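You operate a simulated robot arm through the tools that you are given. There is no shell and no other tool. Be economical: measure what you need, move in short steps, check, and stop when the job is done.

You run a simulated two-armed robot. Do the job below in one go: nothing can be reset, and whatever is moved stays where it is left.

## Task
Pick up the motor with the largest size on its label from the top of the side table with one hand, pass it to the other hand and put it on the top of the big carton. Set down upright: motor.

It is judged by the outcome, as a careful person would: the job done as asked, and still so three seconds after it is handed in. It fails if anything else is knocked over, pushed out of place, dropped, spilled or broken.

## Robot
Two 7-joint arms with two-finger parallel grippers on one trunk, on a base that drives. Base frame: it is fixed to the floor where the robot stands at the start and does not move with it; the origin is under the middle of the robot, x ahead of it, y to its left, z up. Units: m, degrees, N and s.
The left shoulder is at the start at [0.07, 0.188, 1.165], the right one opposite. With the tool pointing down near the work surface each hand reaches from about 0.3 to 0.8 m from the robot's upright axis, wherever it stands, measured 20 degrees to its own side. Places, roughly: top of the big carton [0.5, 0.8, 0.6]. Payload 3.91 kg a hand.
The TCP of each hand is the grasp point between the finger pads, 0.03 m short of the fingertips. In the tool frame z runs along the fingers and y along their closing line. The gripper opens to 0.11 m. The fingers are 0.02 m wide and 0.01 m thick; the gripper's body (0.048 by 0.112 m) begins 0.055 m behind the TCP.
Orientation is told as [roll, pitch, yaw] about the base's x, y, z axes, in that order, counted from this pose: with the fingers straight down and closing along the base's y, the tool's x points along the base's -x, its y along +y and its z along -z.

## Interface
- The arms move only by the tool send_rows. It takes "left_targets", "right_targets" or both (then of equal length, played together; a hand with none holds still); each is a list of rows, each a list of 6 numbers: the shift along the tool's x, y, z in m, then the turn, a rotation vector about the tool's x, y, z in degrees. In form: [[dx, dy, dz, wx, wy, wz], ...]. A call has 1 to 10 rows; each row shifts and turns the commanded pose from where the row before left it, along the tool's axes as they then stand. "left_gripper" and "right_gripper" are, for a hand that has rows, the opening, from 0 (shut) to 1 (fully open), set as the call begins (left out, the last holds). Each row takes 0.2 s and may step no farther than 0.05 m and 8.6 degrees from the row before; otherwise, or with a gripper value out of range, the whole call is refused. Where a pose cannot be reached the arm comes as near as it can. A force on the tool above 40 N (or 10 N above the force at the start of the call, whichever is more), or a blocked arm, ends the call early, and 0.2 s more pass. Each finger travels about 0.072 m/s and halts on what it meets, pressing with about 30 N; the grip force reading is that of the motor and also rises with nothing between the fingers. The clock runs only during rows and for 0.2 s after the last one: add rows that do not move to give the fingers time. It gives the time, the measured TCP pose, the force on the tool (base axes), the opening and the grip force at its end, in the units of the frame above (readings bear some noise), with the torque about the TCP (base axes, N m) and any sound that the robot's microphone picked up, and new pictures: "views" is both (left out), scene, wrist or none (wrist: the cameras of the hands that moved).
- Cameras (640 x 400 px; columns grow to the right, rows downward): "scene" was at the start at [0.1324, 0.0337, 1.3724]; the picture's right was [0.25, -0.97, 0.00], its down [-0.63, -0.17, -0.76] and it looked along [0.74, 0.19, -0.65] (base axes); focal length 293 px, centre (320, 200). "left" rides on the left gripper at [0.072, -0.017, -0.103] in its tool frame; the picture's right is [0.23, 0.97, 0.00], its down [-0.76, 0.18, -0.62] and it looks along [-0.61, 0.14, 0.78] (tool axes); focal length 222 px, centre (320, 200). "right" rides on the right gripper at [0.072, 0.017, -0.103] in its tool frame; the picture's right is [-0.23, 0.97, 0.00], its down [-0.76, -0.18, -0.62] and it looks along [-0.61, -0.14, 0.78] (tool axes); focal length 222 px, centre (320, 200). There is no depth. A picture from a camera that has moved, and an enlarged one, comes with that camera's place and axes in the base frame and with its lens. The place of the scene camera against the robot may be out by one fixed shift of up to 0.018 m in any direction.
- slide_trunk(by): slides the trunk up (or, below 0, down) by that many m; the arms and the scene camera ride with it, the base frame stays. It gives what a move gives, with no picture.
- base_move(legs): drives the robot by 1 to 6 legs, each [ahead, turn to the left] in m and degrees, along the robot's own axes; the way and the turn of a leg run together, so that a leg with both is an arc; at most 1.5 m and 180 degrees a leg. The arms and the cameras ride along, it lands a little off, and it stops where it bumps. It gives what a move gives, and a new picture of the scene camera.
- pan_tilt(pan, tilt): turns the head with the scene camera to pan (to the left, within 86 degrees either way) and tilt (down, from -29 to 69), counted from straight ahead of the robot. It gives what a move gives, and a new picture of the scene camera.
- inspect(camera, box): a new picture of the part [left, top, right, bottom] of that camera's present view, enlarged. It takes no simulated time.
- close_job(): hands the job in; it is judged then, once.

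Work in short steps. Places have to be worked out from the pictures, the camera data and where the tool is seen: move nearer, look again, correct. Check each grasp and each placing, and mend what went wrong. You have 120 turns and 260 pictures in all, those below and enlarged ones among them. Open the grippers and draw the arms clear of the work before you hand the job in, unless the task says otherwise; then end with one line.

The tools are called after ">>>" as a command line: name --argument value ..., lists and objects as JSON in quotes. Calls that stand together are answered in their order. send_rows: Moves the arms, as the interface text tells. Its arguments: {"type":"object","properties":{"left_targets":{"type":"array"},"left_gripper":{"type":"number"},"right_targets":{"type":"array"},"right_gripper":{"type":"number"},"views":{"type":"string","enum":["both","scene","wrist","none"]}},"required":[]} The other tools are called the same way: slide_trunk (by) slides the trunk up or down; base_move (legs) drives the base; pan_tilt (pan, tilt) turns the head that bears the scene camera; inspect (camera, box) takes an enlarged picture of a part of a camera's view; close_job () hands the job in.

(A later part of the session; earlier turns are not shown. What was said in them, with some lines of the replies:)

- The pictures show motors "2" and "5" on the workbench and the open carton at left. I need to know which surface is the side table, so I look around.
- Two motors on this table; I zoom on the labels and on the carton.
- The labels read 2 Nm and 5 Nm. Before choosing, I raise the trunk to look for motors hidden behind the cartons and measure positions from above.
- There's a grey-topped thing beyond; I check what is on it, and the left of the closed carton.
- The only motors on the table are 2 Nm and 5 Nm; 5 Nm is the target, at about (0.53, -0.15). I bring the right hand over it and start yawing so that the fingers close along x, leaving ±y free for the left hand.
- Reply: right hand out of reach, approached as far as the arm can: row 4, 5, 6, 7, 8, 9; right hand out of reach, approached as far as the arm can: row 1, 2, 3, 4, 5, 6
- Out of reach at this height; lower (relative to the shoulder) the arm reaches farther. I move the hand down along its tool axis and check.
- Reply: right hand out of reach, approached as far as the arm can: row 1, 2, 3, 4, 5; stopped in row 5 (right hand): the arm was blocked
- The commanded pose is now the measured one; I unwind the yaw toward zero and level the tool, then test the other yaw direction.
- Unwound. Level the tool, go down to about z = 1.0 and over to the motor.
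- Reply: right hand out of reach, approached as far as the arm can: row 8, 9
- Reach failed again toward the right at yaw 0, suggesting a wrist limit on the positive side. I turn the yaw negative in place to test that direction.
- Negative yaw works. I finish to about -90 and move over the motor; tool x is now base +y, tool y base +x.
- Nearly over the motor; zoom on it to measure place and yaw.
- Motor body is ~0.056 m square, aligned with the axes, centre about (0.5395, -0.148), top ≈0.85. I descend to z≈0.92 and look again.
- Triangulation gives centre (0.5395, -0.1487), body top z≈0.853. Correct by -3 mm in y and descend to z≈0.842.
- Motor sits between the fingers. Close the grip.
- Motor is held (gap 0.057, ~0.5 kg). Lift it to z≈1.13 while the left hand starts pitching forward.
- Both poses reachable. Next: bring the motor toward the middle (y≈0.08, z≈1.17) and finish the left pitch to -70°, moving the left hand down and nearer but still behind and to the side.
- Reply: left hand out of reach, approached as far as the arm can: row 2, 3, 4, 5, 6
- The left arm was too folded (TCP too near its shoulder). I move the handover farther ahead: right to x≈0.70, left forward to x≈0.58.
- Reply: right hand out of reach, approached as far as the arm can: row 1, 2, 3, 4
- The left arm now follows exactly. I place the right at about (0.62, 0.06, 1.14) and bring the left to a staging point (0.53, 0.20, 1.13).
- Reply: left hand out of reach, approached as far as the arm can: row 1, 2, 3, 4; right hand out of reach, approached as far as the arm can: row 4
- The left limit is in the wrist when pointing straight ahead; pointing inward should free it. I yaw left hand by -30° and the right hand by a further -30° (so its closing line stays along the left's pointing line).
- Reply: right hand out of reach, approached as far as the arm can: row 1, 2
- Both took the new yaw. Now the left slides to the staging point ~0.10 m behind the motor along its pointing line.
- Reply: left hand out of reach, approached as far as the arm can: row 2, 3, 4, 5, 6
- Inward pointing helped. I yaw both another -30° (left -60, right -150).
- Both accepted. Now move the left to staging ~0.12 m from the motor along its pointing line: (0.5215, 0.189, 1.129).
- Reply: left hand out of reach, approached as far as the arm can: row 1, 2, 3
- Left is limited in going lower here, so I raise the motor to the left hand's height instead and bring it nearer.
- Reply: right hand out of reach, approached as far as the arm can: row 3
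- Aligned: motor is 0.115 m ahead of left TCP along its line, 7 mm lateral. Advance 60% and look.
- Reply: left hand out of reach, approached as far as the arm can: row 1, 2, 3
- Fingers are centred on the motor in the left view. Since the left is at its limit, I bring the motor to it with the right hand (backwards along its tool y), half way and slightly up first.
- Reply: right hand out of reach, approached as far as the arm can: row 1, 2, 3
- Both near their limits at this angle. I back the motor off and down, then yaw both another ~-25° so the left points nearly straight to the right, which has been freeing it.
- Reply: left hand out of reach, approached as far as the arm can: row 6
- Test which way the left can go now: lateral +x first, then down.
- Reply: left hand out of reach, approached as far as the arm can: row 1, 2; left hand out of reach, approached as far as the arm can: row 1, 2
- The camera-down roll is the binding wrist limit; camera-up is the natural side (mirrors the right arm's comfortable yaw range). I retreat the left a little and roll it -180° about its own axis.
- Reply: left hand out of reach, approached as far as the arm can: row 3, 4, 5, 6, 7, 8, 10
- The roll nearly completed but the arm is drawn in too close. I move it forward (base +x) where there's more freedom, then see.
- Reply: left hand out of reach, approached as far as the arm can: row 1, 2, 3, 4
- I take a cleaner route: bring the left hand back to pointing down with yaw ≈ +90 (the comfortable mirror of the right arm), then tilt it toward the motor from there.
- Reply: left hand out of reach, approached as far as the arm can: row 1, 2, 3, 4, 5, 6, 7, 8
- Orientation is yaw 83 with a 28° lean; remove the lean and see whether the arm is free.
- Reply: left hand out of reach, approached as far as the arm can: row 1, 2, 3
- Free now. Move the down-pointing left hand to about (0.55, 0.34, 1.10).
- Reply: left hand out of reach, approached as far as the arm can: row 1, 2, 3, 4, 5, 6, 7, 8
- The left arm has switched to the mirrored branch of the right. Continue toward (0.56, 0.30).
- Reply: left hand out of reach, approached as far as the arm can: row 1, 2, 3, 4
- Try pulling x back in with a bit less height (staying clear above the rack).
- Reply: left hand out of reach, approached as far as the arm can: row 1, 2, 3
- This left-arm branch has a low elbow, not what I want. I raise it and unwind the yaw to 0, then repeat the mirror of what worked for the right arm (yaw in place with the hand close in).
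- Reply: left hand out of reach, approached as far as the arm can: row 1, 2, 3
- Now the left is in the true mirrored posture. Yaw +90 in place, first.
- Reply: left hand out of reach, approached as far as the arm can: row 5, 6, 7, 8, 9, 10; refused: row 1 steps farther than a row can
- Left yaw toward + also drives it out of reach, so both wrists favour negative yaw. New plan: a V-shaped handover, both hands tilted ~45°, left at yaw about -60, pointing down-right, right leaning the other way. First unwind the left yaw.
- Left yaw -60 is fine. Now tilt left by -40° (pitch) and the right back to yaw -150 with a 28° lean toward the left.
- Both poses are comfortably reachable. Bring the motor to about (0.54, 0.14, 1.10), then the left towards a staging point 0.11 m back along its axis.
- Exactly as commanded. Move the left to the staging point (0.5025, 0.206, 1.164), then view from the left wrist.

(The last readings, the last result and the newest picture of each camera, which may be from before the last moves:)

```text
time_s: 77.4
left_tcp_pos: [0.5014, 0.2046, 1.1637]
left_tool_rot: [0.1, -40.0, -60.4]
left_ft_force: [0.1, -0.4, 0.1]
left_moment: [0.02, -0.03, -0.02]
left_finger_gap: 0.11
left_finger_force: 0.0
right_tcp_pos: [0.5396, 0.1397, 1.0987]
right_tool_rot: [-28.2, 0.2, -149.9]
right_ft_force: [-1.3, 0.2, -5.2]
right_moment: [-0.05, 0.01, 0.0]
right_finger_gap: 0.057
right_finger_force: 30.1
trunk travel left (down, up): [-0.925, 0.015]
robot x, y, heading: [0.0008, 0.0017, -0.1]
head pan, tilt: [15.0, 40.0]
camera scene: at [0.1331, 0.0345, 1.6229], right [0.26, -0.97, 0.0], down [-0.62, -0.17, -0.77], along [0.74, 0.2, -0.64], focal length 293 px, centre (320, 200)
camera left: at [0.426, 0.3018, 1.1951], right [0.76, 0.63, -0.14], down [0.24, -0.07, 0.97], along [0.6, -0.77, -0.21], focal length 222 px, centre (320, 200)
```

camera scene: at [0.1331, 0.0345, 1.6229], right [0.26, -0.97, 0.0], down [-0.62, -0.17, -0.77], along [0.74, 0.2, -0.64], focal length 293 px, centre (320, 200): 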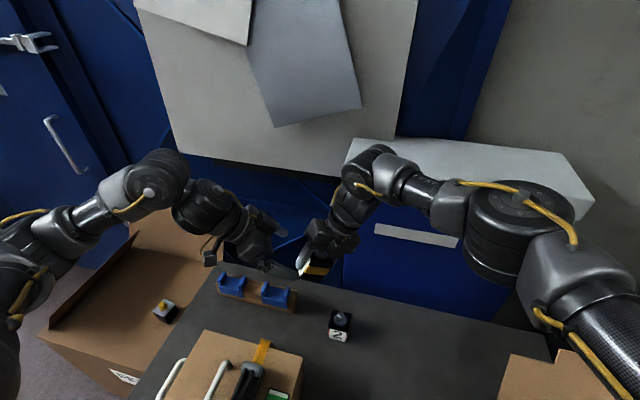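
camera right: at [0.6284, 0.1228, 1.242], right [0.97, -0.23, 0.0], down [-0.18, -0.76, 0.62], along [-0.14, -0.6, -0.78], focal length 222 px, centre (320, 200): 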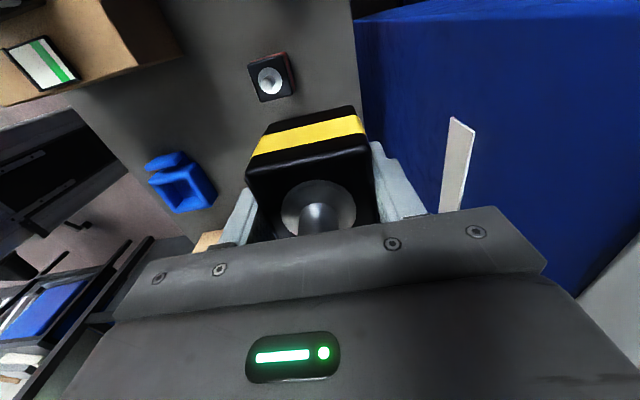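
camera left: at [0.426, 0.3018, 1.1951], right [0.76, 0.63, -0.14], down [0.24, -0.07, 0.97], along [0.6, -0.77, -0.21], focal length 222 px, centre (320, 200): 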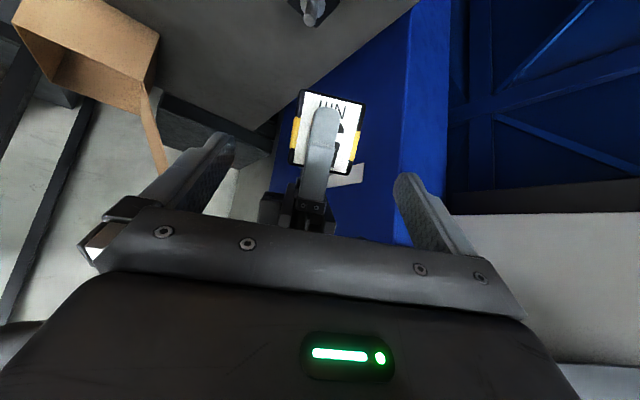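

Well aligned; motor appears ~3 mm to the tool's +y. Advance 0.05 with that correction and check.

>>> send_rows --left_targets '[[0, 0.003, 0.02, 0, 0, 0], [0, 0, 0.02, 0, 0, 0], [0, 0, 0.015, 0, 0, 0]]' --views "both"

>>> inspect --camera "scene" --box '[220, 170, 380, 290]'

```text
time_s: 78.2
left_tcp_pos: [0.5212, 0.1761, 1.1223]
left_tool_rot: [0.2, -40.1, -60.5]
left_ft_force: [0.2, 0.2, 0.7]
left_moment: [-0.04, 0.0, -0.01]
left_finger_gap: 0.1103
left_finger_force: 0.0
right_tcp_pos: [0.5396, 0.14, 1.0989]
right_tool_rot: [-28.0, 0.1, -149.9]
right_ft_force: [-0.5, -0.7, -5.2]
right_moment: [-0.03, -0.02, 0.02]
right_finger_gap: 0.0571
right_finger_force: 30.5
trunk travel left (down, up): [-0.925, 0.015]
robot x, y, heading: [0.001, -0.0037, 0.0]
head pan, tilt: [15.0, 40.0]
camera scene: at [0.1333, 0.0343, 1.6229], right [0.26, -0.97, 0.0], down [-0.62, -0.17, -0.77], along [0.74, 0.2, -0.64], focal length 293 px, centre (320, 200)
camera left: at [0.4476, 0.274, 1.1533], right [0.76, 0.63, -0.14], down [0.24, -0.07, 0.97], along [0.6, -0.77, -0.21], focal length 222 px, centre (320, 200)
```

scene: 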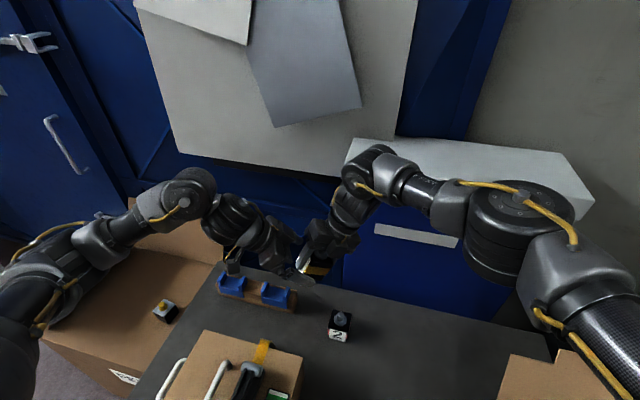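
left: 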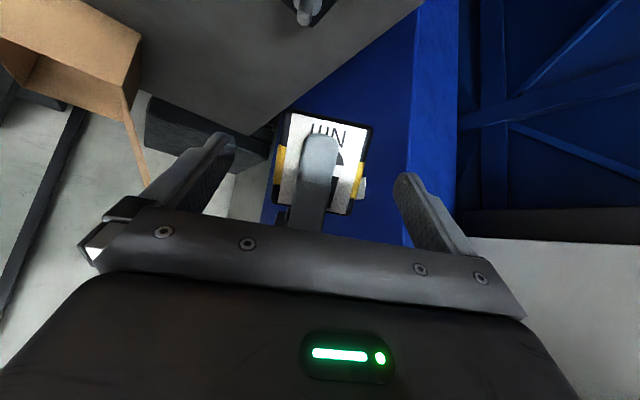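

```text
3.33 times, centred on (300, 230) of scene
camera zoom: at [0.1333, 0.0343, 1.6229], right [0.26, -0.97, 0.0], down [-0.62, -0.17, -0.77], along [0.74, 0.2, -0.64], focal length 976 px, centre (387, 100)
```

zoom: 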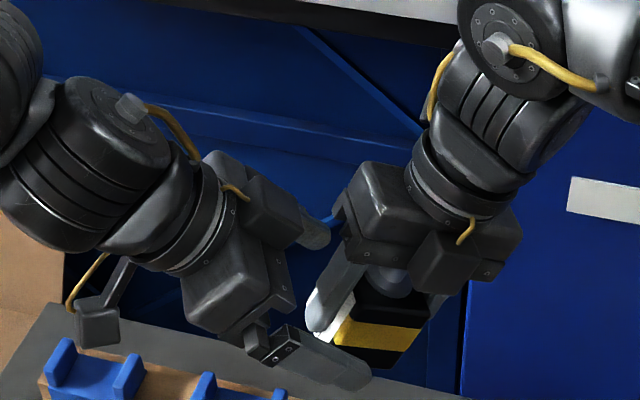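

Clear geometry. Advance the remaining 0.035 m in small steps.

>>> send_rows --left_targets '[[0, 0, 0.012, 0, 0, 0], [0, 0, 0.012, 0, 0, 0], [0, 0, 0.011, 0, 0, 0]]' --views "wrist"

>>> inspect --camera "scene" --box '[220, 170, 380, 290]'

```text
time_s: 79.0
left_tcp_pos: [0.5325, 0.1568, 1.0929]
left_tool_rot: [0.0, -40.1, -60.5]
left_ft_force: [-0.2, 0.6, -0.1]
left_moment: [0.01, -0.05, 0.02]
left_finger_gap: 0.1099
left_finger_force: 0.1
right_tcp_pos: [0.5394, 0.1411, 1.0997]
right_tool_rot: [-28.2, 0.1, -150.0]
right_ft_force: [0.7, 0.3, -4.5]
right_moment: [-0.04, -0.02, 0.01]
right_finger_gap: 0.0569
right_finger_force: 30.0
trunk travel left (down, up): [-0.925, 0.015]
robot x, y, heading: [-0.0011, -0.0015, -0.1]
head pan, tilt: [15.0, 40.0]
camera left: at [0.4587, 0.2548, 1.126], right [0.76, 0.63, -0.14], down [0.24, -0.07, 0.97], along [0.6, -0.77, -0.21], focal length 222 px, centre (320, 200)
```

left: 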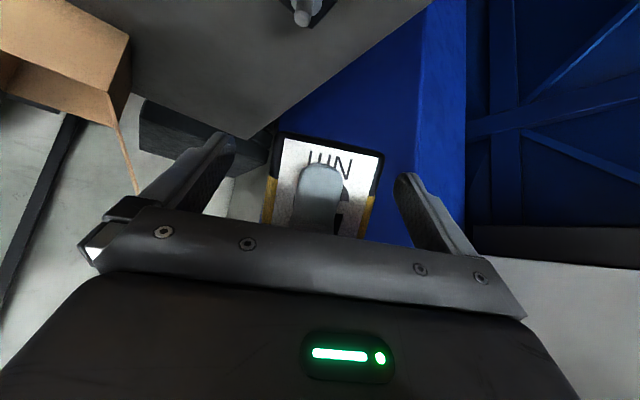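

```text
3.33 times, centred on (300, 230) of scene
camera zoom: at [0.1334, 0.0342, 1.6229], right [0.26, -0.97, 0.0], down [-0.62, -0.17, -0.77], along [0.74, 0.2, -0.64], focal length 976 px, centre (387, 100)
```

zoom: 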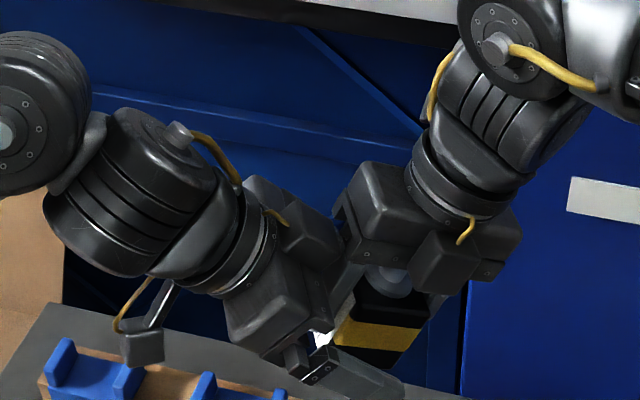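

Fingers straddle the motor with no contact forces. Close the left gripper.

>>> send_rows --left_targets '[[0, 0, 0, 0, 0, 0], [0, 0, 0, 0, 0, 0], [0, 0, 0, 0, 0, 0], [0, 0, 0, 0, 0, 0], [0, 0, 0, 0, 0, 0]]' --left_gripper 0 --views "wrist"

>>> inspect --camera "scene" --box '[220, 170, 380, 290]'

```text
time_s: 80.2
left_tcp_pos: [0.5333, 0.1571, 1.095]
left_tool_rot: [0.1, -39.9, -60.5]
left_ft_force: [0.3, -0.9, -0.3]
left_moment: [0.2, -0.07, 0.54]
left_finger_gap: 0.0569
left_finger_force: 29.7
right_tcp_pos: [0.5389, 0.1401, 1.099]
right_tool_rot: [-28.1, 0.1, -150.0]
right_ft_force: [-0.5, 1.9, -3.5]
right_moment: [-0.21, 0.09, -0.58]
right_finger_gap: 0.0568
right_finger_force: 30.0
trunk travel left (down, up): [-0.925, 0.015]
robot x, y, heading: [0.0001, 0.0056, -0.0]
head pan, tilt: [15.0, 40.0]
camera left: at [0.4587, 0.2548, 1.1261], right [0.76, 0.63, -0.14], down [0.24, -0.07, 0.97], along [0.6, -0.77, -0.21], focal length 222 px, centre (320, 200)
```

left: 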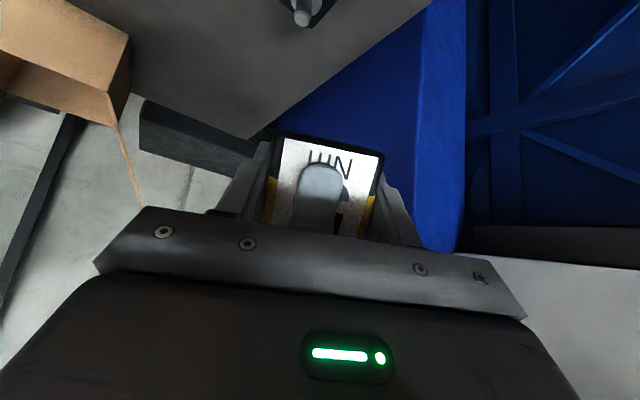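

```text
3.33 times, centred on (300, 230) of scene
camera zoom: at [0.1333, 0.0343, 1.6229], right [0.26, -0.97, 0.0], down [-0.62, -0.17, -0.77], along [0.74, 0.2, -0.64], focal length 976 px, centre (387, 100)
```

zoom: 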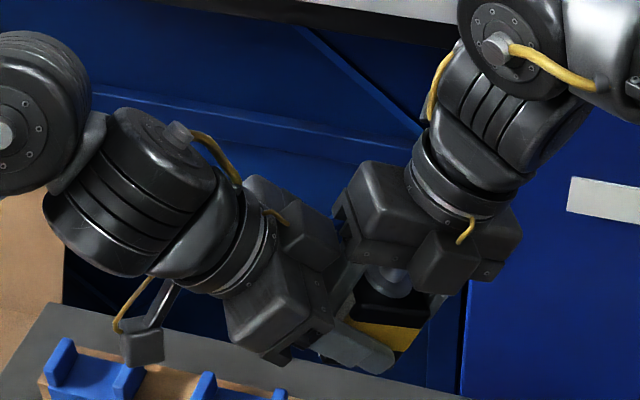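

Left holds (gap 0.0569). Open the right slightly, then withdraw it straight back along its axis.

>>> send_rows --right_targets '[[0, 0, 0, 0, 0, 0], [0, 0, 0, 0, 0, 0]]' --right_gripper 0.65 --views "none"

>>> send_rows --right_targets '[[0, 0, -0.02, 0, 0, 0], [0, 0, -0.03, 0, 0, 0], [0, 0, -0.03, 0, 0, 0]]' --views "both"

```text
time_s: 80.8
left_tcp_pos: [0.5334, 0.1577, 1.0937]
left_tool_rot: [0.1, -39.9, -60.5]
left_ft_force: [0.9, 0.3, 0.0]
left_moment: [0.07, 0.02, -0.01]
left_finger_gap: 0.0569
left_finger_force: 30.5
right_tcp_pos: [0.5401, 0.1398, 1.0995]
right_tool_rot: [-28.1, 0.2, -150.0]
right_ft_force: [0.1, 0.4, -0.5]
right_moment: [-0.01, -0.01, -0.03]
right_finger_gap: 0.0715
right_finger_force: 0.0
trunk travel left (down, up): [-0.925, 0.015]
robot x, y, heading: [0.0025, 0.0025, -0.3]
head pan, tilt: [15.0, 40.0]
```

```text
time_s: 81.6
left_tcp_pos: [0.5333, 0.1567, 1.0939]
left_tool_rot: [0.1, -39.9, -60.5]
left_ft_force: [0.2, -0.7, 0.3]
left_moment: [0.07, 0.02, 0.01]
left_finger_gap: 0.0567
left_finger_force: 30.2
right_tcp_pos: [0.5598, 0.1083, 1.1704]
right_tool_rot: [-28.1, 0.1, -149.9]
right_ft_force: [-0.5, -0.7, 0.2]
right_moment: [-0.01, -0.01, -0.01]
right_finger_gap: 0.0717
right_finger_force: 0.0
trunk travel left (down, up): [-0.925, 0.015]
robot x, y, heading: [0.0019, 0.0022, -0.1]
head pan, tilt: [15.0, 40.0]
camera scene: at [0.1329, 0.0338, 1.6229], right [0.26, -0.97, 0.0], down [-0.62, -0.17, -0.77], along [0.74, 0.2, -0.64], focal length 293 px, centre (320, 200)
camera right: at [0.6537, 0.0901, 1.2553], right [0.23, -0.86, -0.46], down [-0.59, -0.5, 0.63], along [-0.77, 0.12, -0.62], focal length 222 px, centre (320, 200)
```

scene: 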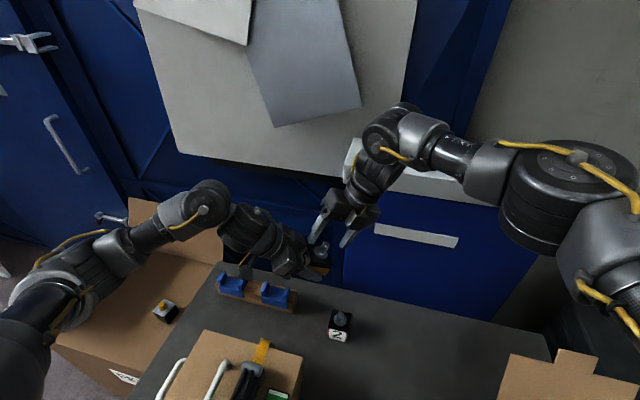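
right: 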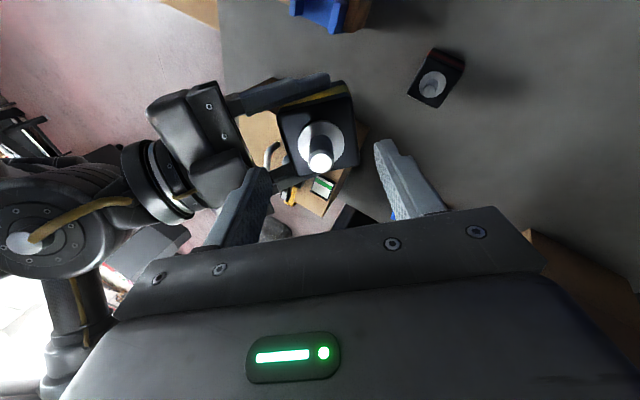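

Handover complete: the left hand holds the motor. Retract the right hand further right/up, and draw the left to its own side and up.

>>> send_rows --right_targets '[[0, 0, -0.03, 0, 0, 0], [0, 0.03, -0.03, 0, 0, 0], [0, 0.04, 0, -7, 0, 0], [0, 0.04, 0, -7, 0, 0], [0, 0.04, 0, -7, 0, 0], [0, 0.04, 0, -7, 0, 0]]' --left_targets '[[0.0214, 0.0251, -0.031, 0, 0, 0], [0.0214, 0.0251, -0.031, 0, 0, 0], [0.0214, 0.0251, -0.031, 0, 0, 0], [0.0214, 0.0251, -0.031, 0, 0, 0], [0.0214, 0.0251, -0.031, 0, 0, 0], [0, 0, 0, 0, 0, 0]]' --views "scene"

```text
time_s: 83.0
left_tcp_pos: [0.5541, 0.3797, 1.1477]
left_tool_rot: [0.1, -39.9, -60.5]
left_ft_force: [0.4, -0.2, -5.4]
left_moment: [0.05, 0.08, 0.01]
left_finger_gap: 0.057
left_finger_force: 30.2
right_tcp_pos: [0.6662, -0.0704, 1.1648]
right_tool_rot: [-0.1, 0.1, -150.1]
right_ft_force: [0.7, -0.5, -0.7]
right_moment: [-0.03, -0.03, 0.02]
right_finger_gap: 0.0713
right_finger_force: 0.0
trunk travel left (down, up): [-0.925, 0.015]
robot x, y, heading: [-0.0002, -0.0003, -0.3]
head pan, tilt: [15.0, 40.0]
camera scene: at [0.1345, 0.0333, 1.6228], right [0.26, -0.97, 0.0], down [-0.62, -0.17, -0.77], along [0.74, 0.2, -0.64], focal length 293 px, centre (320, 200)
```

scene: 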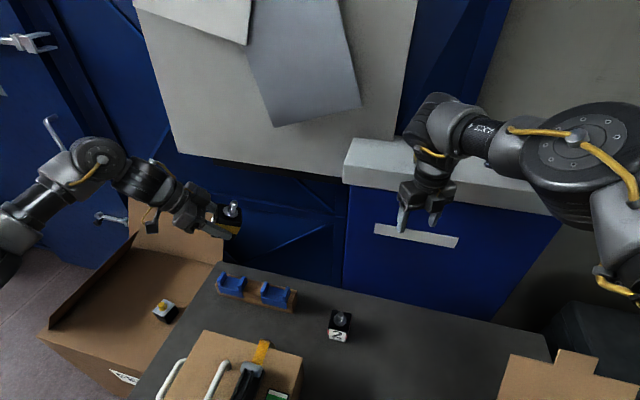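

Left carries the weight (-5.4 N). Turn the left yaw back to 0 with a small rise, and pull the right hand in toward its own side.

>>> send_rows --left_targets '[[0, 0, -0.01, -4.86, 0, -5.79], [0, 0, -0.01, -4.86, 0, -5.79], [0, 0, 0, -4.86, 0, -5.79], [0, 0, 0, -4.86, 0, -5.79], [0, 0, 0, -4.86, 0, -5.79], [0, 0, 0, -4.86, 0, -5.79], [0, 0, 0, -4.86, 0, -5.79], [0, 0, 0, -4.86, 0, -5.79]]' --right_targets '[[-0.03, 0.002, 0, 0, 0, 0], [-0.03, 0.002, 0, 0, 0, 0], [-0.03, 0.002, 0, 0, 0, 0], [-0.03, 0.002, 0, 0, 0, 0], [-0.03, 0.002, 0, 0, 0, 0], [-0.03, 0.002, 0, 0, 0, 0], [-0.03, 0, 0, 0, 0, 0], [0, 0, 0, 0, 0, 0]]' --views "none"

>>> send_rows --left_targets '[[0, 0, 0, 0, -7, 0], [0, 0, 0, 0, -7, 0], [0, 0, 0, 0, -7, 0], [0, 0, 0, 0, -7, 0]]' --views "both"

```text
time_s: 84.8
left_tcp_pos: [0.5469, 0.3884, 1.1609]
left_tool_rot: [0.2, -40.2, 0.1]
left_ft_force: [-0.1, 0.0, -4.2]
left_moment: [-0.01, 0.08, -0.05]
left_finger_gap: 0.057
left_finger_force: 29.8
right_tcp_pos: [0.4875, -0.1873, 1.164]
right_tool_rot: [-0.2, 0.0, -150.0]
right_ft_force: [0.0, -0.8, 0.2]
right_moment: [-0.01, 0.0, 0.0]
right_finger_gap: 0.0715
right_finger_force: 0.1
trunk travel left (down, up): [-0.925, 0.015]
robot x, y, heading: [0.0019, -0.0051, -0.1]
head pan, tilt: [15.0, 40.0]
```

```text
time_s: 85.8
left_tcp_pos: [0.544, 0.3879, 1.16]
left_tool_rot: [0.3, -68.1, -0.2]
left_ft_force: [0.2, -0.4, -3.8]
left_moment: [0.01, 0.08, -0.02]
left_finger_gap: 0.0566
left_finger_force: 30.9
right_tcp_pos: [0.4869, -0.1857, 1.1642]
right_tool_rot: [-0.1, 0.0, -150.0]
right_ft_force: [-0.6, 0.5, -0.8]
right_moment: [0.02, 0.02, 0.0]
right_finger_gap: 0.0715
right_finger_force: 0.1
trunk travel left (down, up): [-0.925, 0.015]
robot x, y, heading: [0.0015, 0.0016, -0.1]
head pan, tilt: [15.0, 40.0]
camera scene: at [0.132, 0.0344, 1.6231], right [0.26, -0.97, 0.0], down [-0.62, -0.17, -0.77], along [0.74, 0.2, -0.64], focal length 293 px, centre (320, 200)
camera left: at [0.4225, 0.3713, 1.1317], right [-0.09, 0.97, -0.21], down [-0.3, 0.17, 0.94], along [0.95, 0.14, 0.27], focal length 222 px, centre (320, 200)
```

scene: 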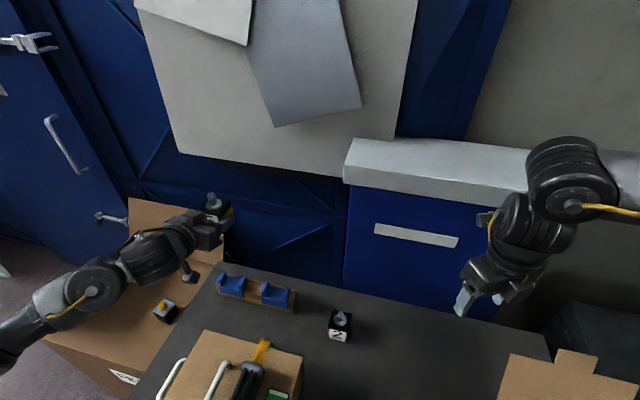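
left: 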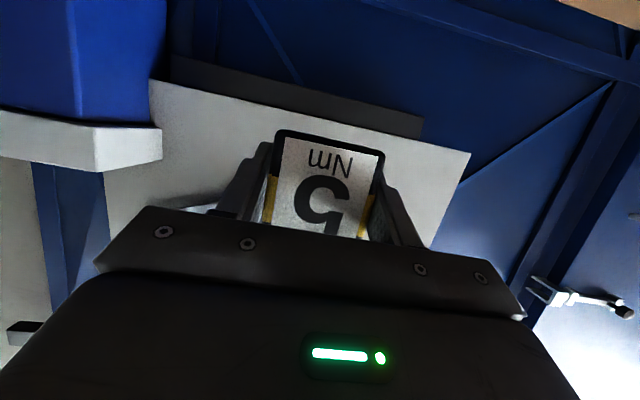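

The motor is now upright (label level) in the left hand. I drive: back 0.3, then turn left 90°, so I can go round to stand before the carton.

>>> base_move --legs '[[-0.3, 0], [0, 90]]'

```text
time_s: 91.8
left_tcp_pos: [-0.7076, 0.5327, 1.1609]
left_tool_rot: [0.2, -68.1, 91.8]
left_ft_force: [0.1, 1.0, -4.8]
left_moment: [-0.1, -0.02, 0.01]
left_finger_gap: 0.0565
left_finger_force: 29.8
right_tcp_pos: [-0.1313, 0.4948, 1.1645]
right_tool_rot: [-0.1, 0.1, -58.0]
right_ft_force: [0.3, -0.3, 0.5]
right_moment: [0.03, -0.02, -0.03]
right_finger_gap: 0.0714
right_finger_force: 0.1
trunk travel left (down, up): [-0.925, 0.015]
robot x, y, heading: [-0.2987, 0.0032, 92.3]
head pan, tilt: [15.0, 40.0]
camera scene: at [-0.3266, 0.1449, 1.6229], right [0.96, 0.29, 0.0], down [0.19, -0.62, -0.77], along [-0.22, 0.73, -0.64], focal length 293 px, centre (320, 200)
```

scene: 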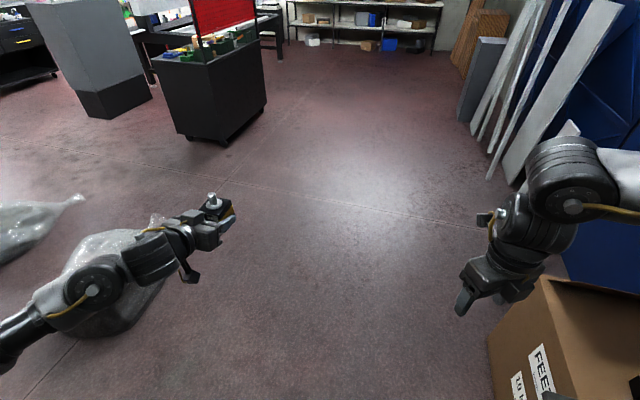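

Way ahead is free floor. Drive 0.84 m, then turn right ~122° to heading -30.

>>> base_move --legs '[[0.84, 0], [0, -122]]'

>>> pan_tilt --pan 25 --tilt 50

```text
time_s: 101.4
left_tcp_pos: [0.3419, 0.9069, 1.1606]
left_tool_rot: [0.3, -68.0, -31.2]
left_ft_force: [-0.5, -0.6, -4.2]
left_moment: [0.04, 0.04, 0.01]
left_finger_gap: 0.0565
left_finger_force: 30.0
right_tcp_pos: [-0.0057, 0.4457, 1.1635]
right_tool_rot: [-0.1, 0.1, 179.1]
right_ft_force: [0.7, 0.6, -0.9]
right_moment: [-0.04, -0.01, -0.01]
right_finger_gap: 0.0715
right_finger_force: 0.0
trunk travel left (down, up): [-0.925, 0.015]
robot x, y, heading: [-0.3258, 0.8562, -31.1]
head pan, tilt: [15.0, 40.0]
camera scene: at [-0.201, 0.818, 1.6229], right [-0.27, -0.96, 0.0], down [-0.62, 0.18, -0.77], along [0.74, -0.21, -0.64], focal length 293 px, centre (320, 200)
```

scene: 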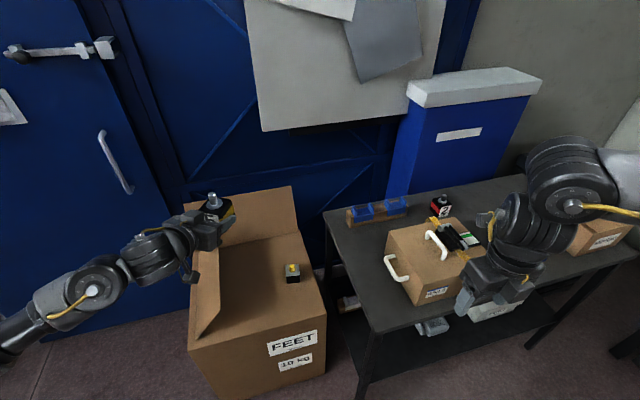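

```text
time_s: 102.1
left_tcp_pos: [0.3411, 0.9074, 1.1597]
left_tool_rot: [0.3, -68.1, -31.1]
left_ft_force: [-1.2, -0.3, -3.9]
left_moment: [0.05, 0.07, 0.03]
left_finger_gap: 0.0569
left_finger_force: 30.2
right_tcp_pos: [-0.0063, 0.445, 1.1636]
right_tool_rot: [0.0, 0.2, 179.2]
right_ft_force: [-0.4, 0.1, 0.3]
right_moment: [-0.01, -0.02, -0.01]
right_finger_gap: 0.0715
right_finger_force: 0.0
trunk travel left (down, up): [-0.925, 0.015]
robot x, y, heading: [-0.3279, 0.8586, -31.0]
head pan, tilt: [25.0, 50.0]
camera scene: at [-0.2062, 0.8331, 1.6088], right [-0.1, -0.99, 0.0], down [-0.76, 0.08, -0.64], along [0.64, -0.07, -0.77], focal length 293 px, centre (320, 200)
```

scene: 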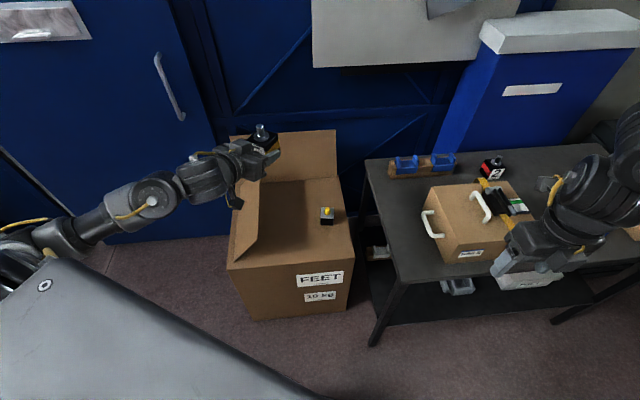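

Clear view: the carton's front edge (x≈0.35) is free, small yellow-knob item sits at about (0.53, 0.73). I'll set the motor near (0.42, 0.86). First pull the right hand in, then roll forward 0.08 m.

>>> send_rows --right_targets '[[-0.035, -0.02, 0, 0, 0, 0], [-0.035, -0.02, 0, 0, 0, 0], [-0.033, -0.02, 0, 0, 0, 0]]' --views "none"

>>> base_move --legs '[[0.085, 0]]'

>>> slide_trunk --by -0.3

>>> pan_tilt --pan 40 --tilt 45

```text
time_s: 102.9
left_tcp_pos: [0.3397, 0.9088, 1.1612]
left_tool_rot: [0.0, -68.2, -30.9]
left_ft_force: [-0.6, 1.8, -4.5]
left_moment: [0.06, 0.05, -0.01]
left_finger_gap: 0.0567
left_finger_force: 30.3
right_tcp_pos: [-0.1051, 0.5076, 1.1634]
right_tool_rot: [0.0, 0.1, 179.2]
right_ft_force: [-0.4, 0.7, 0.3]
right_moment: [-0.05, 0.02, 0.01]
right_finger_gap: 0.0712
right_finger_force: 0.1
trunk travel left (down, up): [-0.925, 0.015]
robot x, y, heading: [-0.3297, 0.8548, -30.6]
head pan, tilt: [25.0, 50.0]
```

```text
time_s: 104.0
left_tcp_pos: [0.403, 0.8704, 1.1669]
left_tool_rot: [0.3, -68.7, -31.0]
left_ft_force: [-1.4, -0.2, -3.7]
left_moment: [0.04, 0.05, 0.02]
left_finger_gap: 0.0569
left_finger_force: 30.2
right_tcp_pos: [-0.0417, 0.47, 1.1683]
right_tool_rot: [0.3, 0.6, 179.2]
right_ft_force: [-0.4, 1.0, 0.3]
right_moment: [-0.03, -0.08, 0.01]
right_finger_gap: 0.0718
right_finger_force: 0.1
trunk travel left (down, up): [-0.925, 0.015]
robot x, y, heading: [-0.2519, 0.8079, -30.7]
head pan, tilt: [25.0, 50.0]
camera scene: at [-0.1464, 0.7978, 1.6101], right [-0.1, -0.99, 0.0], down [-0.76, 0.07, -0.65], along [0.65, -0.07, -0.76], focal length 293 px, centre (320, 200)
```

scene: 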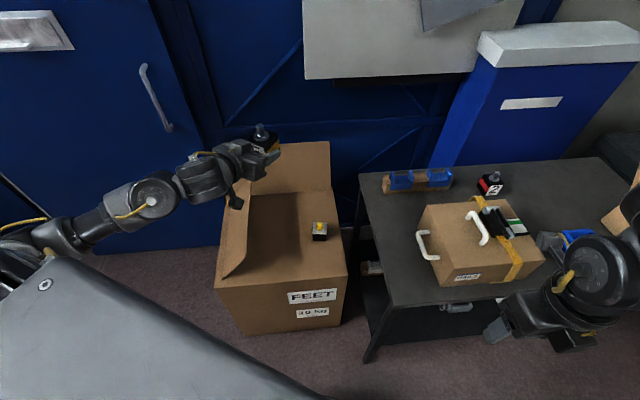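

```text
time_s: 107.0
left_tcp_pos: [0.4125, 0.8658, 0.8605]
left_tool_rot: [0.3, -68.1, -31.1]
left_ft_force: [-0.9, 0.3, -4.8]
left_moment: [0.02, 0.09, -0.02]
left_finger_gap: 0.0566
left_finger_force: 30.3
right_tcp_pos: [-0.0332, 0.4632, 0.8632]
right_tool_rot: [-0.1, 0.2, 179.3]
right_ft_force: [0.0, 0.6, -0.2]
right_moment: [0.0, 0.02, 0.01]
right_finger_gap: 0.0717
right_finger_force: 0.2
trunk travel left (down, up): [-0.625, 0.315]
robot x, y, heading: [-0.2526, 0.812, -30.6]
head pan, tilt: [25.0, 50.0]
```

```text
time_s: 107.8
left_tcp_pos: [0.4138, 0.8651, 0.8617]
left_tool_rot: [0.3, -68.0, -31.0]
left_ft_force: [0.1, -0.9, -4.5]
left_moment: [0.03, 0.09, 0.01]
left_finger_gap: 0.0567
left_finger_force: 30.3
right_tcp_pos: [-0.0323, 0.4633, 0.8631]
right_tool_rot: [-0.1, 0.1, 179.2]
right_ft_force: [-0.5, 0.3, -0.7]
right_moment: [0.01, 0.03, 0.0]
right_finger_gap: 0.0714
right_finger_force: 0.1
trunk travel left (down, up): [-0.625, 0.315]
robot x, y, heading: [-0.2491, 0.8104, -31.1]
head pan, tilt: [40.0, 45.0]
camera scene: at [-0.1288, 0.8099, 1.3156], right [0.16, -0.99, 0.0], down [-0.7, -0.11, -0.71], along [0.7, 0.11, -0.71], focal length 293 px, centre (320, 200)
```

scene: 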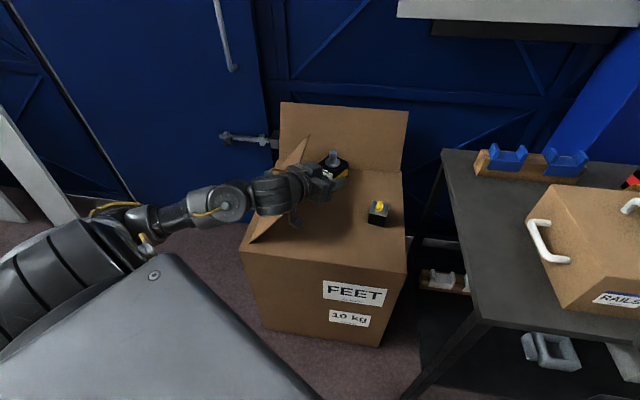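

Lower view: need a closer look at the left flap versus the left wrist.

>>> inspect --camera "scene" --box '[180, 90, 420, 270]'

>>> inspect --camera "left" --box '[0, 0, 640, 400]'

```text
2.22 times, centred on (300, 180) of scene
camera zoom: at [-0.1288, 0.8099, 1.3156], right [0.16, -0.99, 0.0], down [-0.7, -0.11, -0.71], along [0.7, 0.11, -0.71], focal length 651 px, centre (364, 244)
```

zoom: 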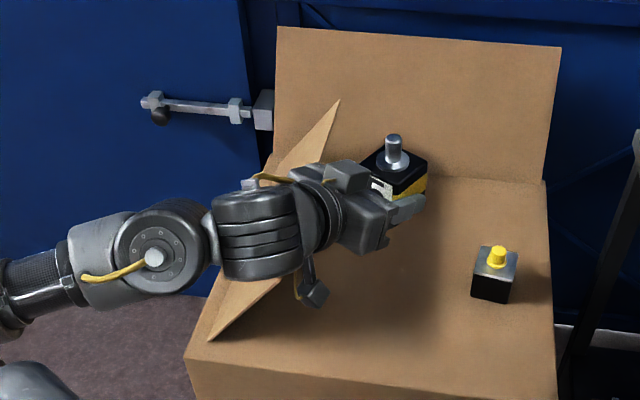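

```text
1.00 times, centred on (320, 200) of left
camera zoom: at [0.2995, 0.9132, 0.8316], right [0.43, 0.88, -0.21], down [-0.16, 0.3, 0.94], along [0.89, -0.37, 0.27], focal length 222 px, centre (320, 200)
```

zoom: 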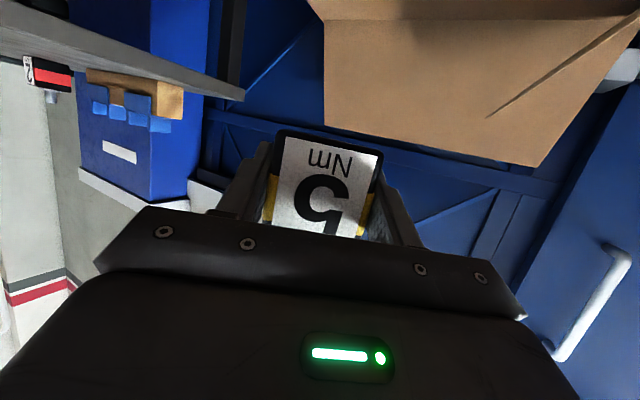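

The left flap leans inward (free edge y≈0.985, z≈0.74), so I want more clearance: turn the base -4°, which shifts the hand ~0.047 m toward -y, then lower further.

>>> base_move --legs '[[0, -4]]'

>>> slide_trunk --by -0.14

>>> inspect --camera "scene" --box '[160, 50, 480, 250]'

```text
time_s: 108.6
left_tcp_pos: [0.4157, 0.8203, 0.8604]
left_tool_rot: [0.3, -68.1, -35.0]
left_ft_force: [0.6, 0.1, -4.9]
left_moment: [0.04, 0.06, -0.02]
left_finger_gap: 0.0567
left_finger_force: 30.2
right_tcp_pos: [-0.0566, 0.4492, 0.8635]
right_tool_rot: [-0.1, 0.2, 175.5]
right_ft_force: [-1.0, -0.2, 0.5]
right_moment: [0.02, 0.0, -0.01]
right_finger_gap: 0.0714
right_finger_force: 0.0
trunk travel left (down, up): [-0.625, 0.315]
robot x, y, heading: [-0.2545, 0.8152, -34.7]
head pan, tilt: [40.0, 45.0]
camera scene: at [-0.1299, 0.8015, 1.3156], right [0.09, -1.0, 0.0], down [-0.7, -0.07, -0.71], along [0.7, 0.07, -0.71], focal length 293 px, centre (320, 200)
```

scene: 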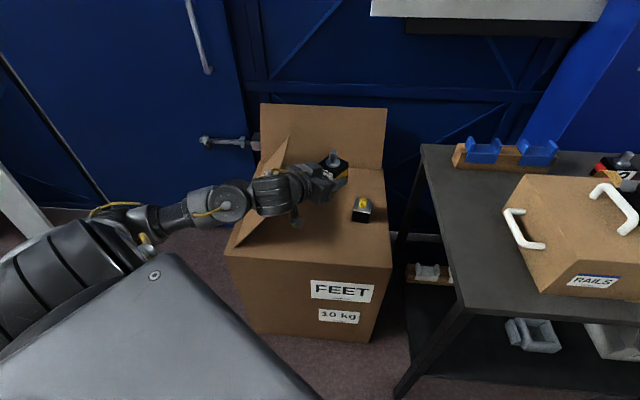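

```text
time_s: 110.3
left_tcp_pos: [0.4149, 0.8197, 0.7219]
left_tool_rot: [0.4, -68.0, -34.9]
left_ft_force: [-0.1, -0.3, -4.9]
left_moment: [0.03, 0.04, 0.0]
left_finger_gap: 0.0569
left_finger_force: 29.5
right_tcp_pos: [-0.056, 0.4504, 0.7238]
right_tool_rot: [-0.1, 0.3, 175.5]
right_ft_force: [0.4, -0.4, -0.3]
right_moment: [0.03, 0.01, 0.0]
right_finger_gap: 0.0714
right_finger_force: 0.0
trunk travel left (down, up): [-0.485, 0.455]
robot x, y, heading: [-0.2495, 0.81, -34.7]
head pan, tilt: [40.0, 45.0]
```

```text
2.00 times, centred on (320, 150) of scene
camera zoom: at [-0.1303, 0.8017, 1.1757], right [0.09, -1.0, 0.0], down [-0.7, -0.07, -0.71], along [0.7, 0.07, -0.71], focal length 586 px, centre (320, 300)
```

zoom: 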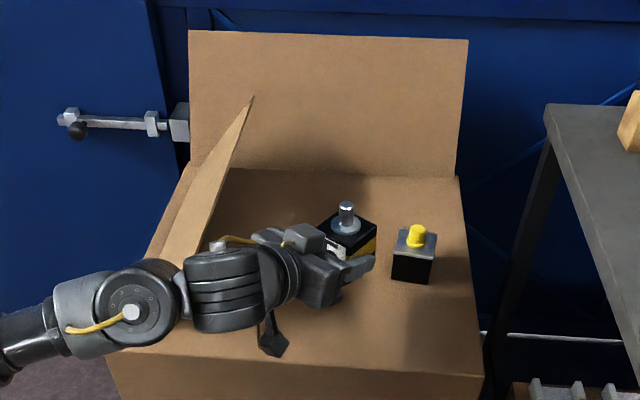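

Motor hovers over the free area, gap to the yellow-knob item is fine and the wrist camera stays in front of the carton edge. Lower 0.07 more by trunk.

>>> slide_trunk --by -0.07

>>> inspect --camera "scene" --box '[200, 100, 440, 250]'

```text
time_s: 111.4
left_tcp_pos: [0.4154, 0.8205, 0.651]
left_tool_rot: [0.3, -68.1, -34.8]
left_ft_force: [-0.5, 0.7, -4.7]
left_moment: [0.03, 0.04, 0.02]
left_finger_gap: 0.057
left_finger_force: 30.3
right_tcp_pos: [-0.0578, 0.4493, 0.6534]
right_tool_rot: [-0.1, 0.2, 175.5]
right_ft_force: [0.4, -0.3, -0.4]
right_moment: [-0.02, -0.05, -0.01]
right_finger_gap: 0.0717
right_finger_force: 0.1
trunk travel left (down, up): [-0.415, 0.525]
robot x, y, heading: [-0.2545, 0.8134, -34.8]
head pan, tilt: [40.0, 45.0]
```

```text
2.67 times, centred on (320, 175) of scene
camera zoom: at [-0.1305, 0.8017, 1.1057], right [0.09, -1.0, 0.0], down [-0.7, -0.07, -0.71], along [0.7, 0.07, -0.71], focal length 781 px, centre (320, 267)
```

zoom: 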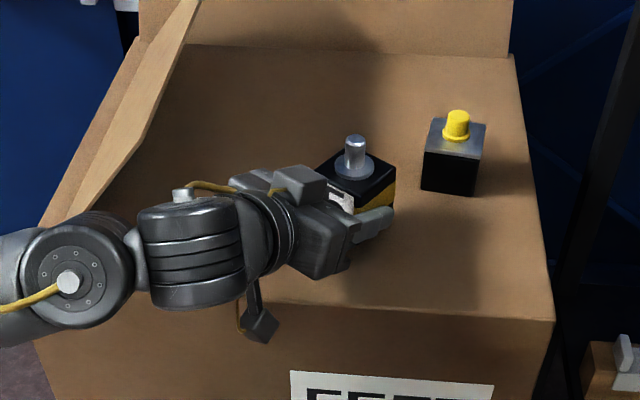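

Camera clears the front edge. Descend vertically in small steps with the arm, watching the force.

>>> send_rows --left_targets '[[0.0046, 0, 0.0019, 0, 0, 0], [0.0046, 0, 0.0019, 0, 0, 0], [0.0037, 0, 0.0015, 0, 0, 0]]' --views "none"

>>> send_rows --left_targets '[[0.0028, 0, 0.0011, 0, 0, 0], [0, 0, 0, 0, 0, 0]]' --views "none"

```text
time_s: 112.2
left_tcp_pos: [0.4146, 0.8215, 0.6376]
left_tool_rot: [0.3, -68.1, -34.9]
left_ft_force: [-0.4, 0.6, -4.2]
left_moment: [0.05, 0.01, 0.01]
left_finger_gap: 0.0567
left_finger_force: 29.9
right_tcp_pos: [-0.0555, 0.4502, 0.6543]
right_tool_rot: [0.0, 0.3, 175.4]
right_ft_force: [0.5, -0.6, -0.6]
right_moment: [-0.02, 0.02, -0.02]
right_finger_gap: 0.0713
right_finger_force: 0.0
trunk travel left (down, up): [-0.415, 0.525]
robot x, y, heading: [-0.2509, 0.8087, -34.7]
head pan, tilt: [40.0, 45.0]
```

```text
time_s: 112.8
left_tcp_pos: [0.4156, 0.8189, 0.6337]
left_tool_rot: [0.3, -68.0, -34.9]
left_ft_force: [0.6, 0.1, -5.1]
left_moment: [0.02, 0.08, 0.02]
left_finger_gap: 0.0567
left_finger_force: 29.6
right_tcp_pos: [-0.057, 0.4493, 0.6532]
right_tool_rot: [-0.1, 0.2, 175.4]
right_ft_force: [0.6, 0.0, -0.1]
right_moment: [0.03, -0.01, -0.02]
right_finger_gap: 0.0714
right_finger_force: 0.1
trunk travel left (down, up): [-0.415, 0.525]
robot x, y, heading: [-0.2544, 0.8122, -34.7]
head pan, tilt: [40.0, 45.0]
```

No contact yet at z=0.634; keep stepping 2 mm at a time.

>>> send_rows --left_targets '[[0.0019, 0, 0.0008, 0, 0, 0], [0.0019, 0, 0.0008, 0, 0, 0], [0, 0, 0, 0, 0, 0]]' --views "none"

>>> inspect --camera "scene" --box '[260, 120, 400, 220]'

```text
time_s: 113.6
left_tcp_pos: [0.4153, 0.82, 0.6311]
left_tool_rot: [0.3, -68.1, -35.0]
left_ft_force: [0.4, 0.0, -4.4]
left_moment: [0.02, 0.05, 0.02]
left_finger_gap: 0.0568
left_finger_force: 29.9
right_tcp_pos: [-0.0554, 0.4487, 0.6534]
right_tool_rot: [-0.1, 0.2, 175.5]
right_ft_force: [0.2, -0.6, 0.9]
right_moment: [0.01, -0.04, -0.02]
right_finger_gap: 0.0716
right_finger_force: 0.0
trunk travel left (down, up): [-0.415, 0.525]
robot x, y, heading: [-0.2535, 0.8111, -34.6]
head pan, tilt: [40.0, 45.0]
```

```text
4.00 times, centred on (330, 170) of scene
camera zoom: at [-0.1302, 0.8016, 1.1056], right [0.09, -1.0, 0.0], down [-0.7, -0.07, -0.71], along [0.7, 0.07, -0.71], focal length 1171 px, centre (280, 320)
```

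zoom: 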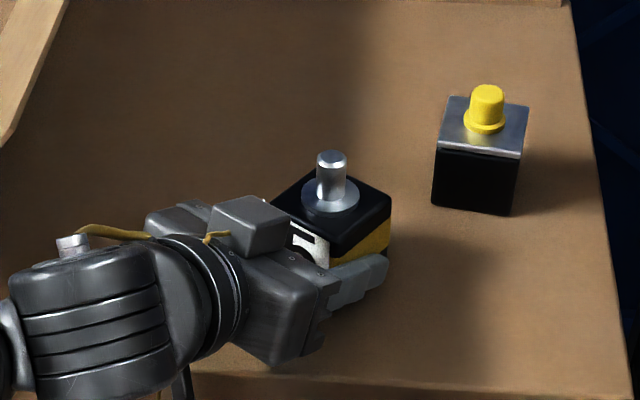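

>>> send_rows --left_targets '[[0.0019, 0, 0.0008, 0, 0, 0], [0, 0, 0, 0, 0, 0], [0.0019, 0, 0.0008, 0, 0, 0], [0, 0, 0, 0, 0, 0]]' --views "none"

```text
time_s: 114.6
left_tcp_pos: [0.4157, 0.8199, 0.6281]
left_tool_rot: [0.3, -68.5, -34.7]
left_ft_force: [0.5, 1.9, 7.1]
left_moment: [-0.11, 0.39, -0.04]
left_finger_gap: 0.0566
left_finger_force: 30.2
right_tcp_pos: [-0.0567, 0.4496, 0.6541]
right_tool_rot: [-0.1, 0.3, 175.5]
right_ft_force: [-0.6, 0.5, 0.7]
right_moment: [-0.02, 0.0, 0.02]
right_finger_gap: 0.0714
right_finger_force: 0.0
trunk travel left (down, up): [-0.415, 0.525]
robot x, y, heading: [-0.2524, 0.8098, -34.5]
head pan, tilt: [40.0, 45.0]
```

Contact: force rose by about 12 N at z=0.628. Release.

>>> send_rows --left_targets '[[0, 0, 0, 0, 0, 0], [0, 0, 0, 0, 0, 0], [0, 0, 0, 0, 0, 0]]' --left_gripper 0.75 --views "wrist"

>>> inspect --camera "scene" --box '[260, 120, 400, 220]'

```text
time_s: 115.4
left_tcp_pos: [0.4151, 0.8192, 0.6263]
left_tool_rot: [0.4, -68.1, -35.0]
left_ft_force: [-0.1, 1.0, 0.0]
left_moment: [-0.01, 0.02, -0.02]
left_finger_gap: 0.0827
left_finger_force: 0.1
right_tcp_pos: [-0.0565, 0.4497, 0.654]
right_tool_rot: [-0.1, 0.2, 175.5]
right_ft_force: [-1.1, 0.0, 0.3]
right_moment: [-0.01, 0.01, 0.01]
right_finger_gap: 0.0715
right_finger_force: 0.0
trunk travel left (down, up): [-0.415, 0.525]
robot x, y, heading: [-0.2535, 0.811, -34.9]
head pan, tilt: [40.0, 45.0]
camera left: at [0.3052, 0.8749, 0.5967], right [0.48, 0.85, -0.21], down [-0.14, 0.31, 0.94], along [0.86, -0.43, 0.27], focal length 222 px, centre (320, 200)
```

left: 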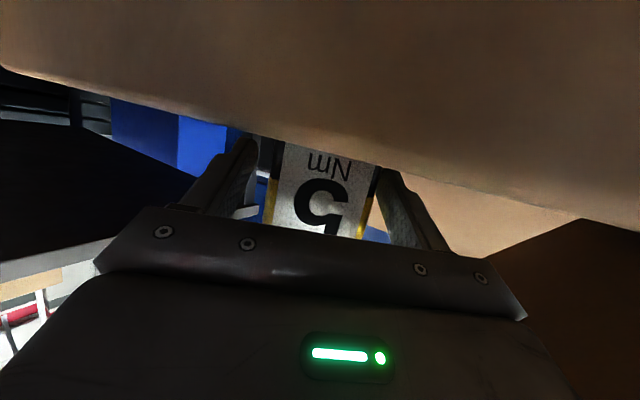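

```text
4.00 times, centred on (330, 170) of scene
camera zoom: at [-0.1308, 0.8016, 1.1057], right [0.09, -1.0, 0.0], down [-0.7, -0.07, -0.71], along [0.7, 0.07, -0.71], focal length 1171 px, centre (280, 320)
```

zoom: 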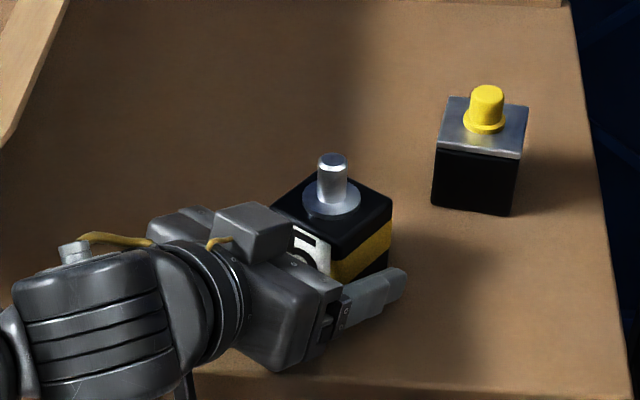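

The motor stands on the carton, released. Withdraw the left hand straight back along its axis.

>>> send_rows --left_targets '[[0, 0, -0.02, 0, 0, 0], [0, 0, -0.03, 0, 0, 0], [0, 0, -0.03, 0, 0, 0]]' --left_gripper 0.85 --views "scene"

```text
time_s: 116.2
left_tcp_pos: [0.3518, 0.8624, 0.6587]
left_tool_rot: [0.5, -68.1, -35.1]
left_ft_force: [-0.7, 0.0, -0.3]
left_moment: [0.01, 0.01, 0.04]
left_finger_gap: 0.0935
left_finger_force: 0.2
right_tcp_pos: [-0.0569, 0.4496, 0.6544]
right_tool_rot: [-0.1, 0.3, 175.6]
right_ft_force: [0.1, -0.2, -0.3]
right_moment: [-0.02, -0.03, 0.01]
right_finger_gap: 0.0714
right_finger_force: 0.2
trunk travel left (down, up): [-0.415, 0.525]
robot x, y, heading: [-0.2502, 0.8095, -34.9]
head pan, tilt: [40.0, 45.0]
camera scene: at [-0.1312, 0.8018, 1.1057], right [0.09, -1.0, 0.0], down [-0.7, -0.07, -0.71], along [0.7, 0.07, -0.71], focal length 293 px, centre (320, 200)
```

scene: 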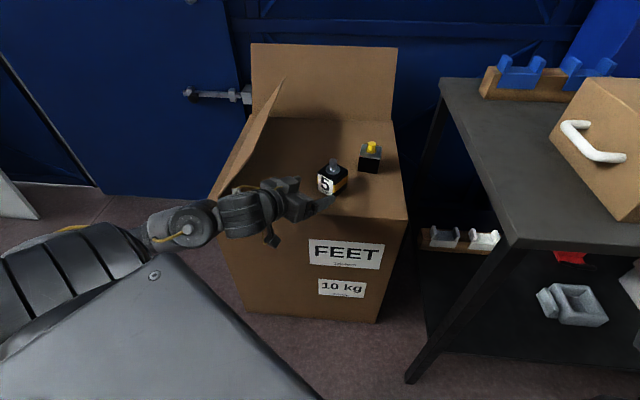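

Motor stands upright and clear. Back the base off 0.25 m, then open both grippers fully and verify.

>>> base_move --legs '[[-0.25, 0]]'

>>> send_rows --left_targets '[[0, 0, 0, 0, 0, 0], [0, 0, 0, 0, 0, 0]]' --right_targets '[[0, 0, 0, 0, 0, 0], [0, 0, 0, 0, 0, 0]]' --left_gripper 1 --right_gripper 1 --views "none"

>>> inspect --camera "scene" --box '[200, 40, 520, 240]'

```text
time_s: 118.0
left_tcp_pos: [0.1468, 1.0023, 0.6593]
left_tool_rot: [0.3, -68.2, -35.1]
left_ft_force: [-0.2, -1.0, 0.2]
left_moment: [-0.03, 0.0, 0.02]
left_finger_gap: 0.0932
left_finger_force: 0.1
right_tcp_pos: [-0.2637, 0.5913, 0.6545]
right_tool_rot: [-0.1, 0.3, 175.3]
right_ft_force: [0.3, 0.3, -0.2]
right_moment: [-0.03, -0.01, 0.02]
right_finger_gap: 0.0712
right_finger_force: 0.0
trunk travel left (down, up): [-0.415, 0.525]
robot x, y, heading: [-0.4609, 0.9533, -34.9]
head pan, tilt: [40.0, 45.0]
camera scene: at [-0.3367, 0.9443, 1.1058], right [0.09, -1.0, 0.0], down [-0.7, -0.06, -0.71], along [0.7, 0.06, -0.71], focal length 293 px, centre (320, 200)
```

scene: 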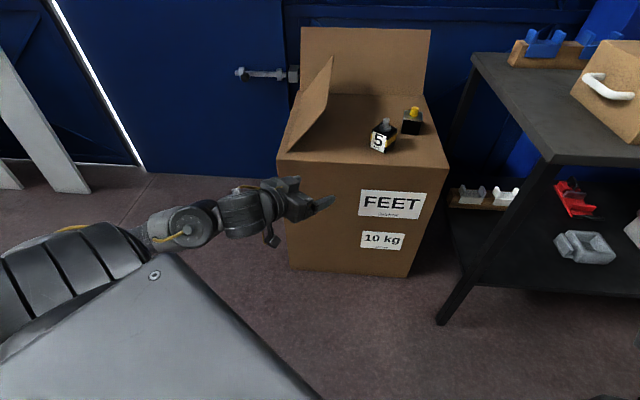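

```text
time_s: 118.6
left_tcp_pos: [0.148, 1.0029, 0.6591]
left_tool_rot: [0.4, -68.1, -35.2]
left_ft_force: [-0.2, -0.2, -0.3]
left_moment: [-0.02, 0.02, -0.03]
left_finger_gap: 0.1099
left_finger_force: 0.2
right_tcp_pos: [-0.2642, 0.5909, 0.6527]
right_tool_rot: [-0.2, 0.2, 175.2]
right_ft_force: [0.3, 0.4, -0.9]
right_moment: [0.01, -0.03, -0.02]
right_finger_gap: 0.1099
right_finger_force: 0.1
trunk travel left (down, up): [-0.415, 0.525]
robot x, y, heading: [-0.4594, 0.9511, -34.9]
head pan, tilt: [40.0, 45.0]
```

```text
2.00 times, centred on (360, 140) of scene
camera zoom: at [-0.336, 0.9437, 1.1057], right [0.09, -1.0, 0.0], down [-0.7, -0.06, -0.71], along [0.7, 0.06, -0.71], focal length 586 px, centre (240, 320)
```

zoom: 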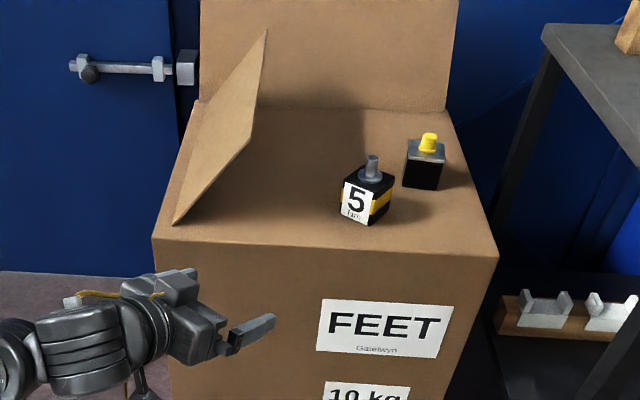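

The 5 Nm motor stands upright on the carton, the other items are untouched, both grippers are open and the arms are clear. Hand in.

>>> close_job

```text
The job is handed in.
```

The 5 Nm motor (the larger of the two on the side table) was picked up with the right hand, passed to the left, and now stands upright on top of the big carton. I saw nothing else disturbed in the last pictures, and the job is handed in.
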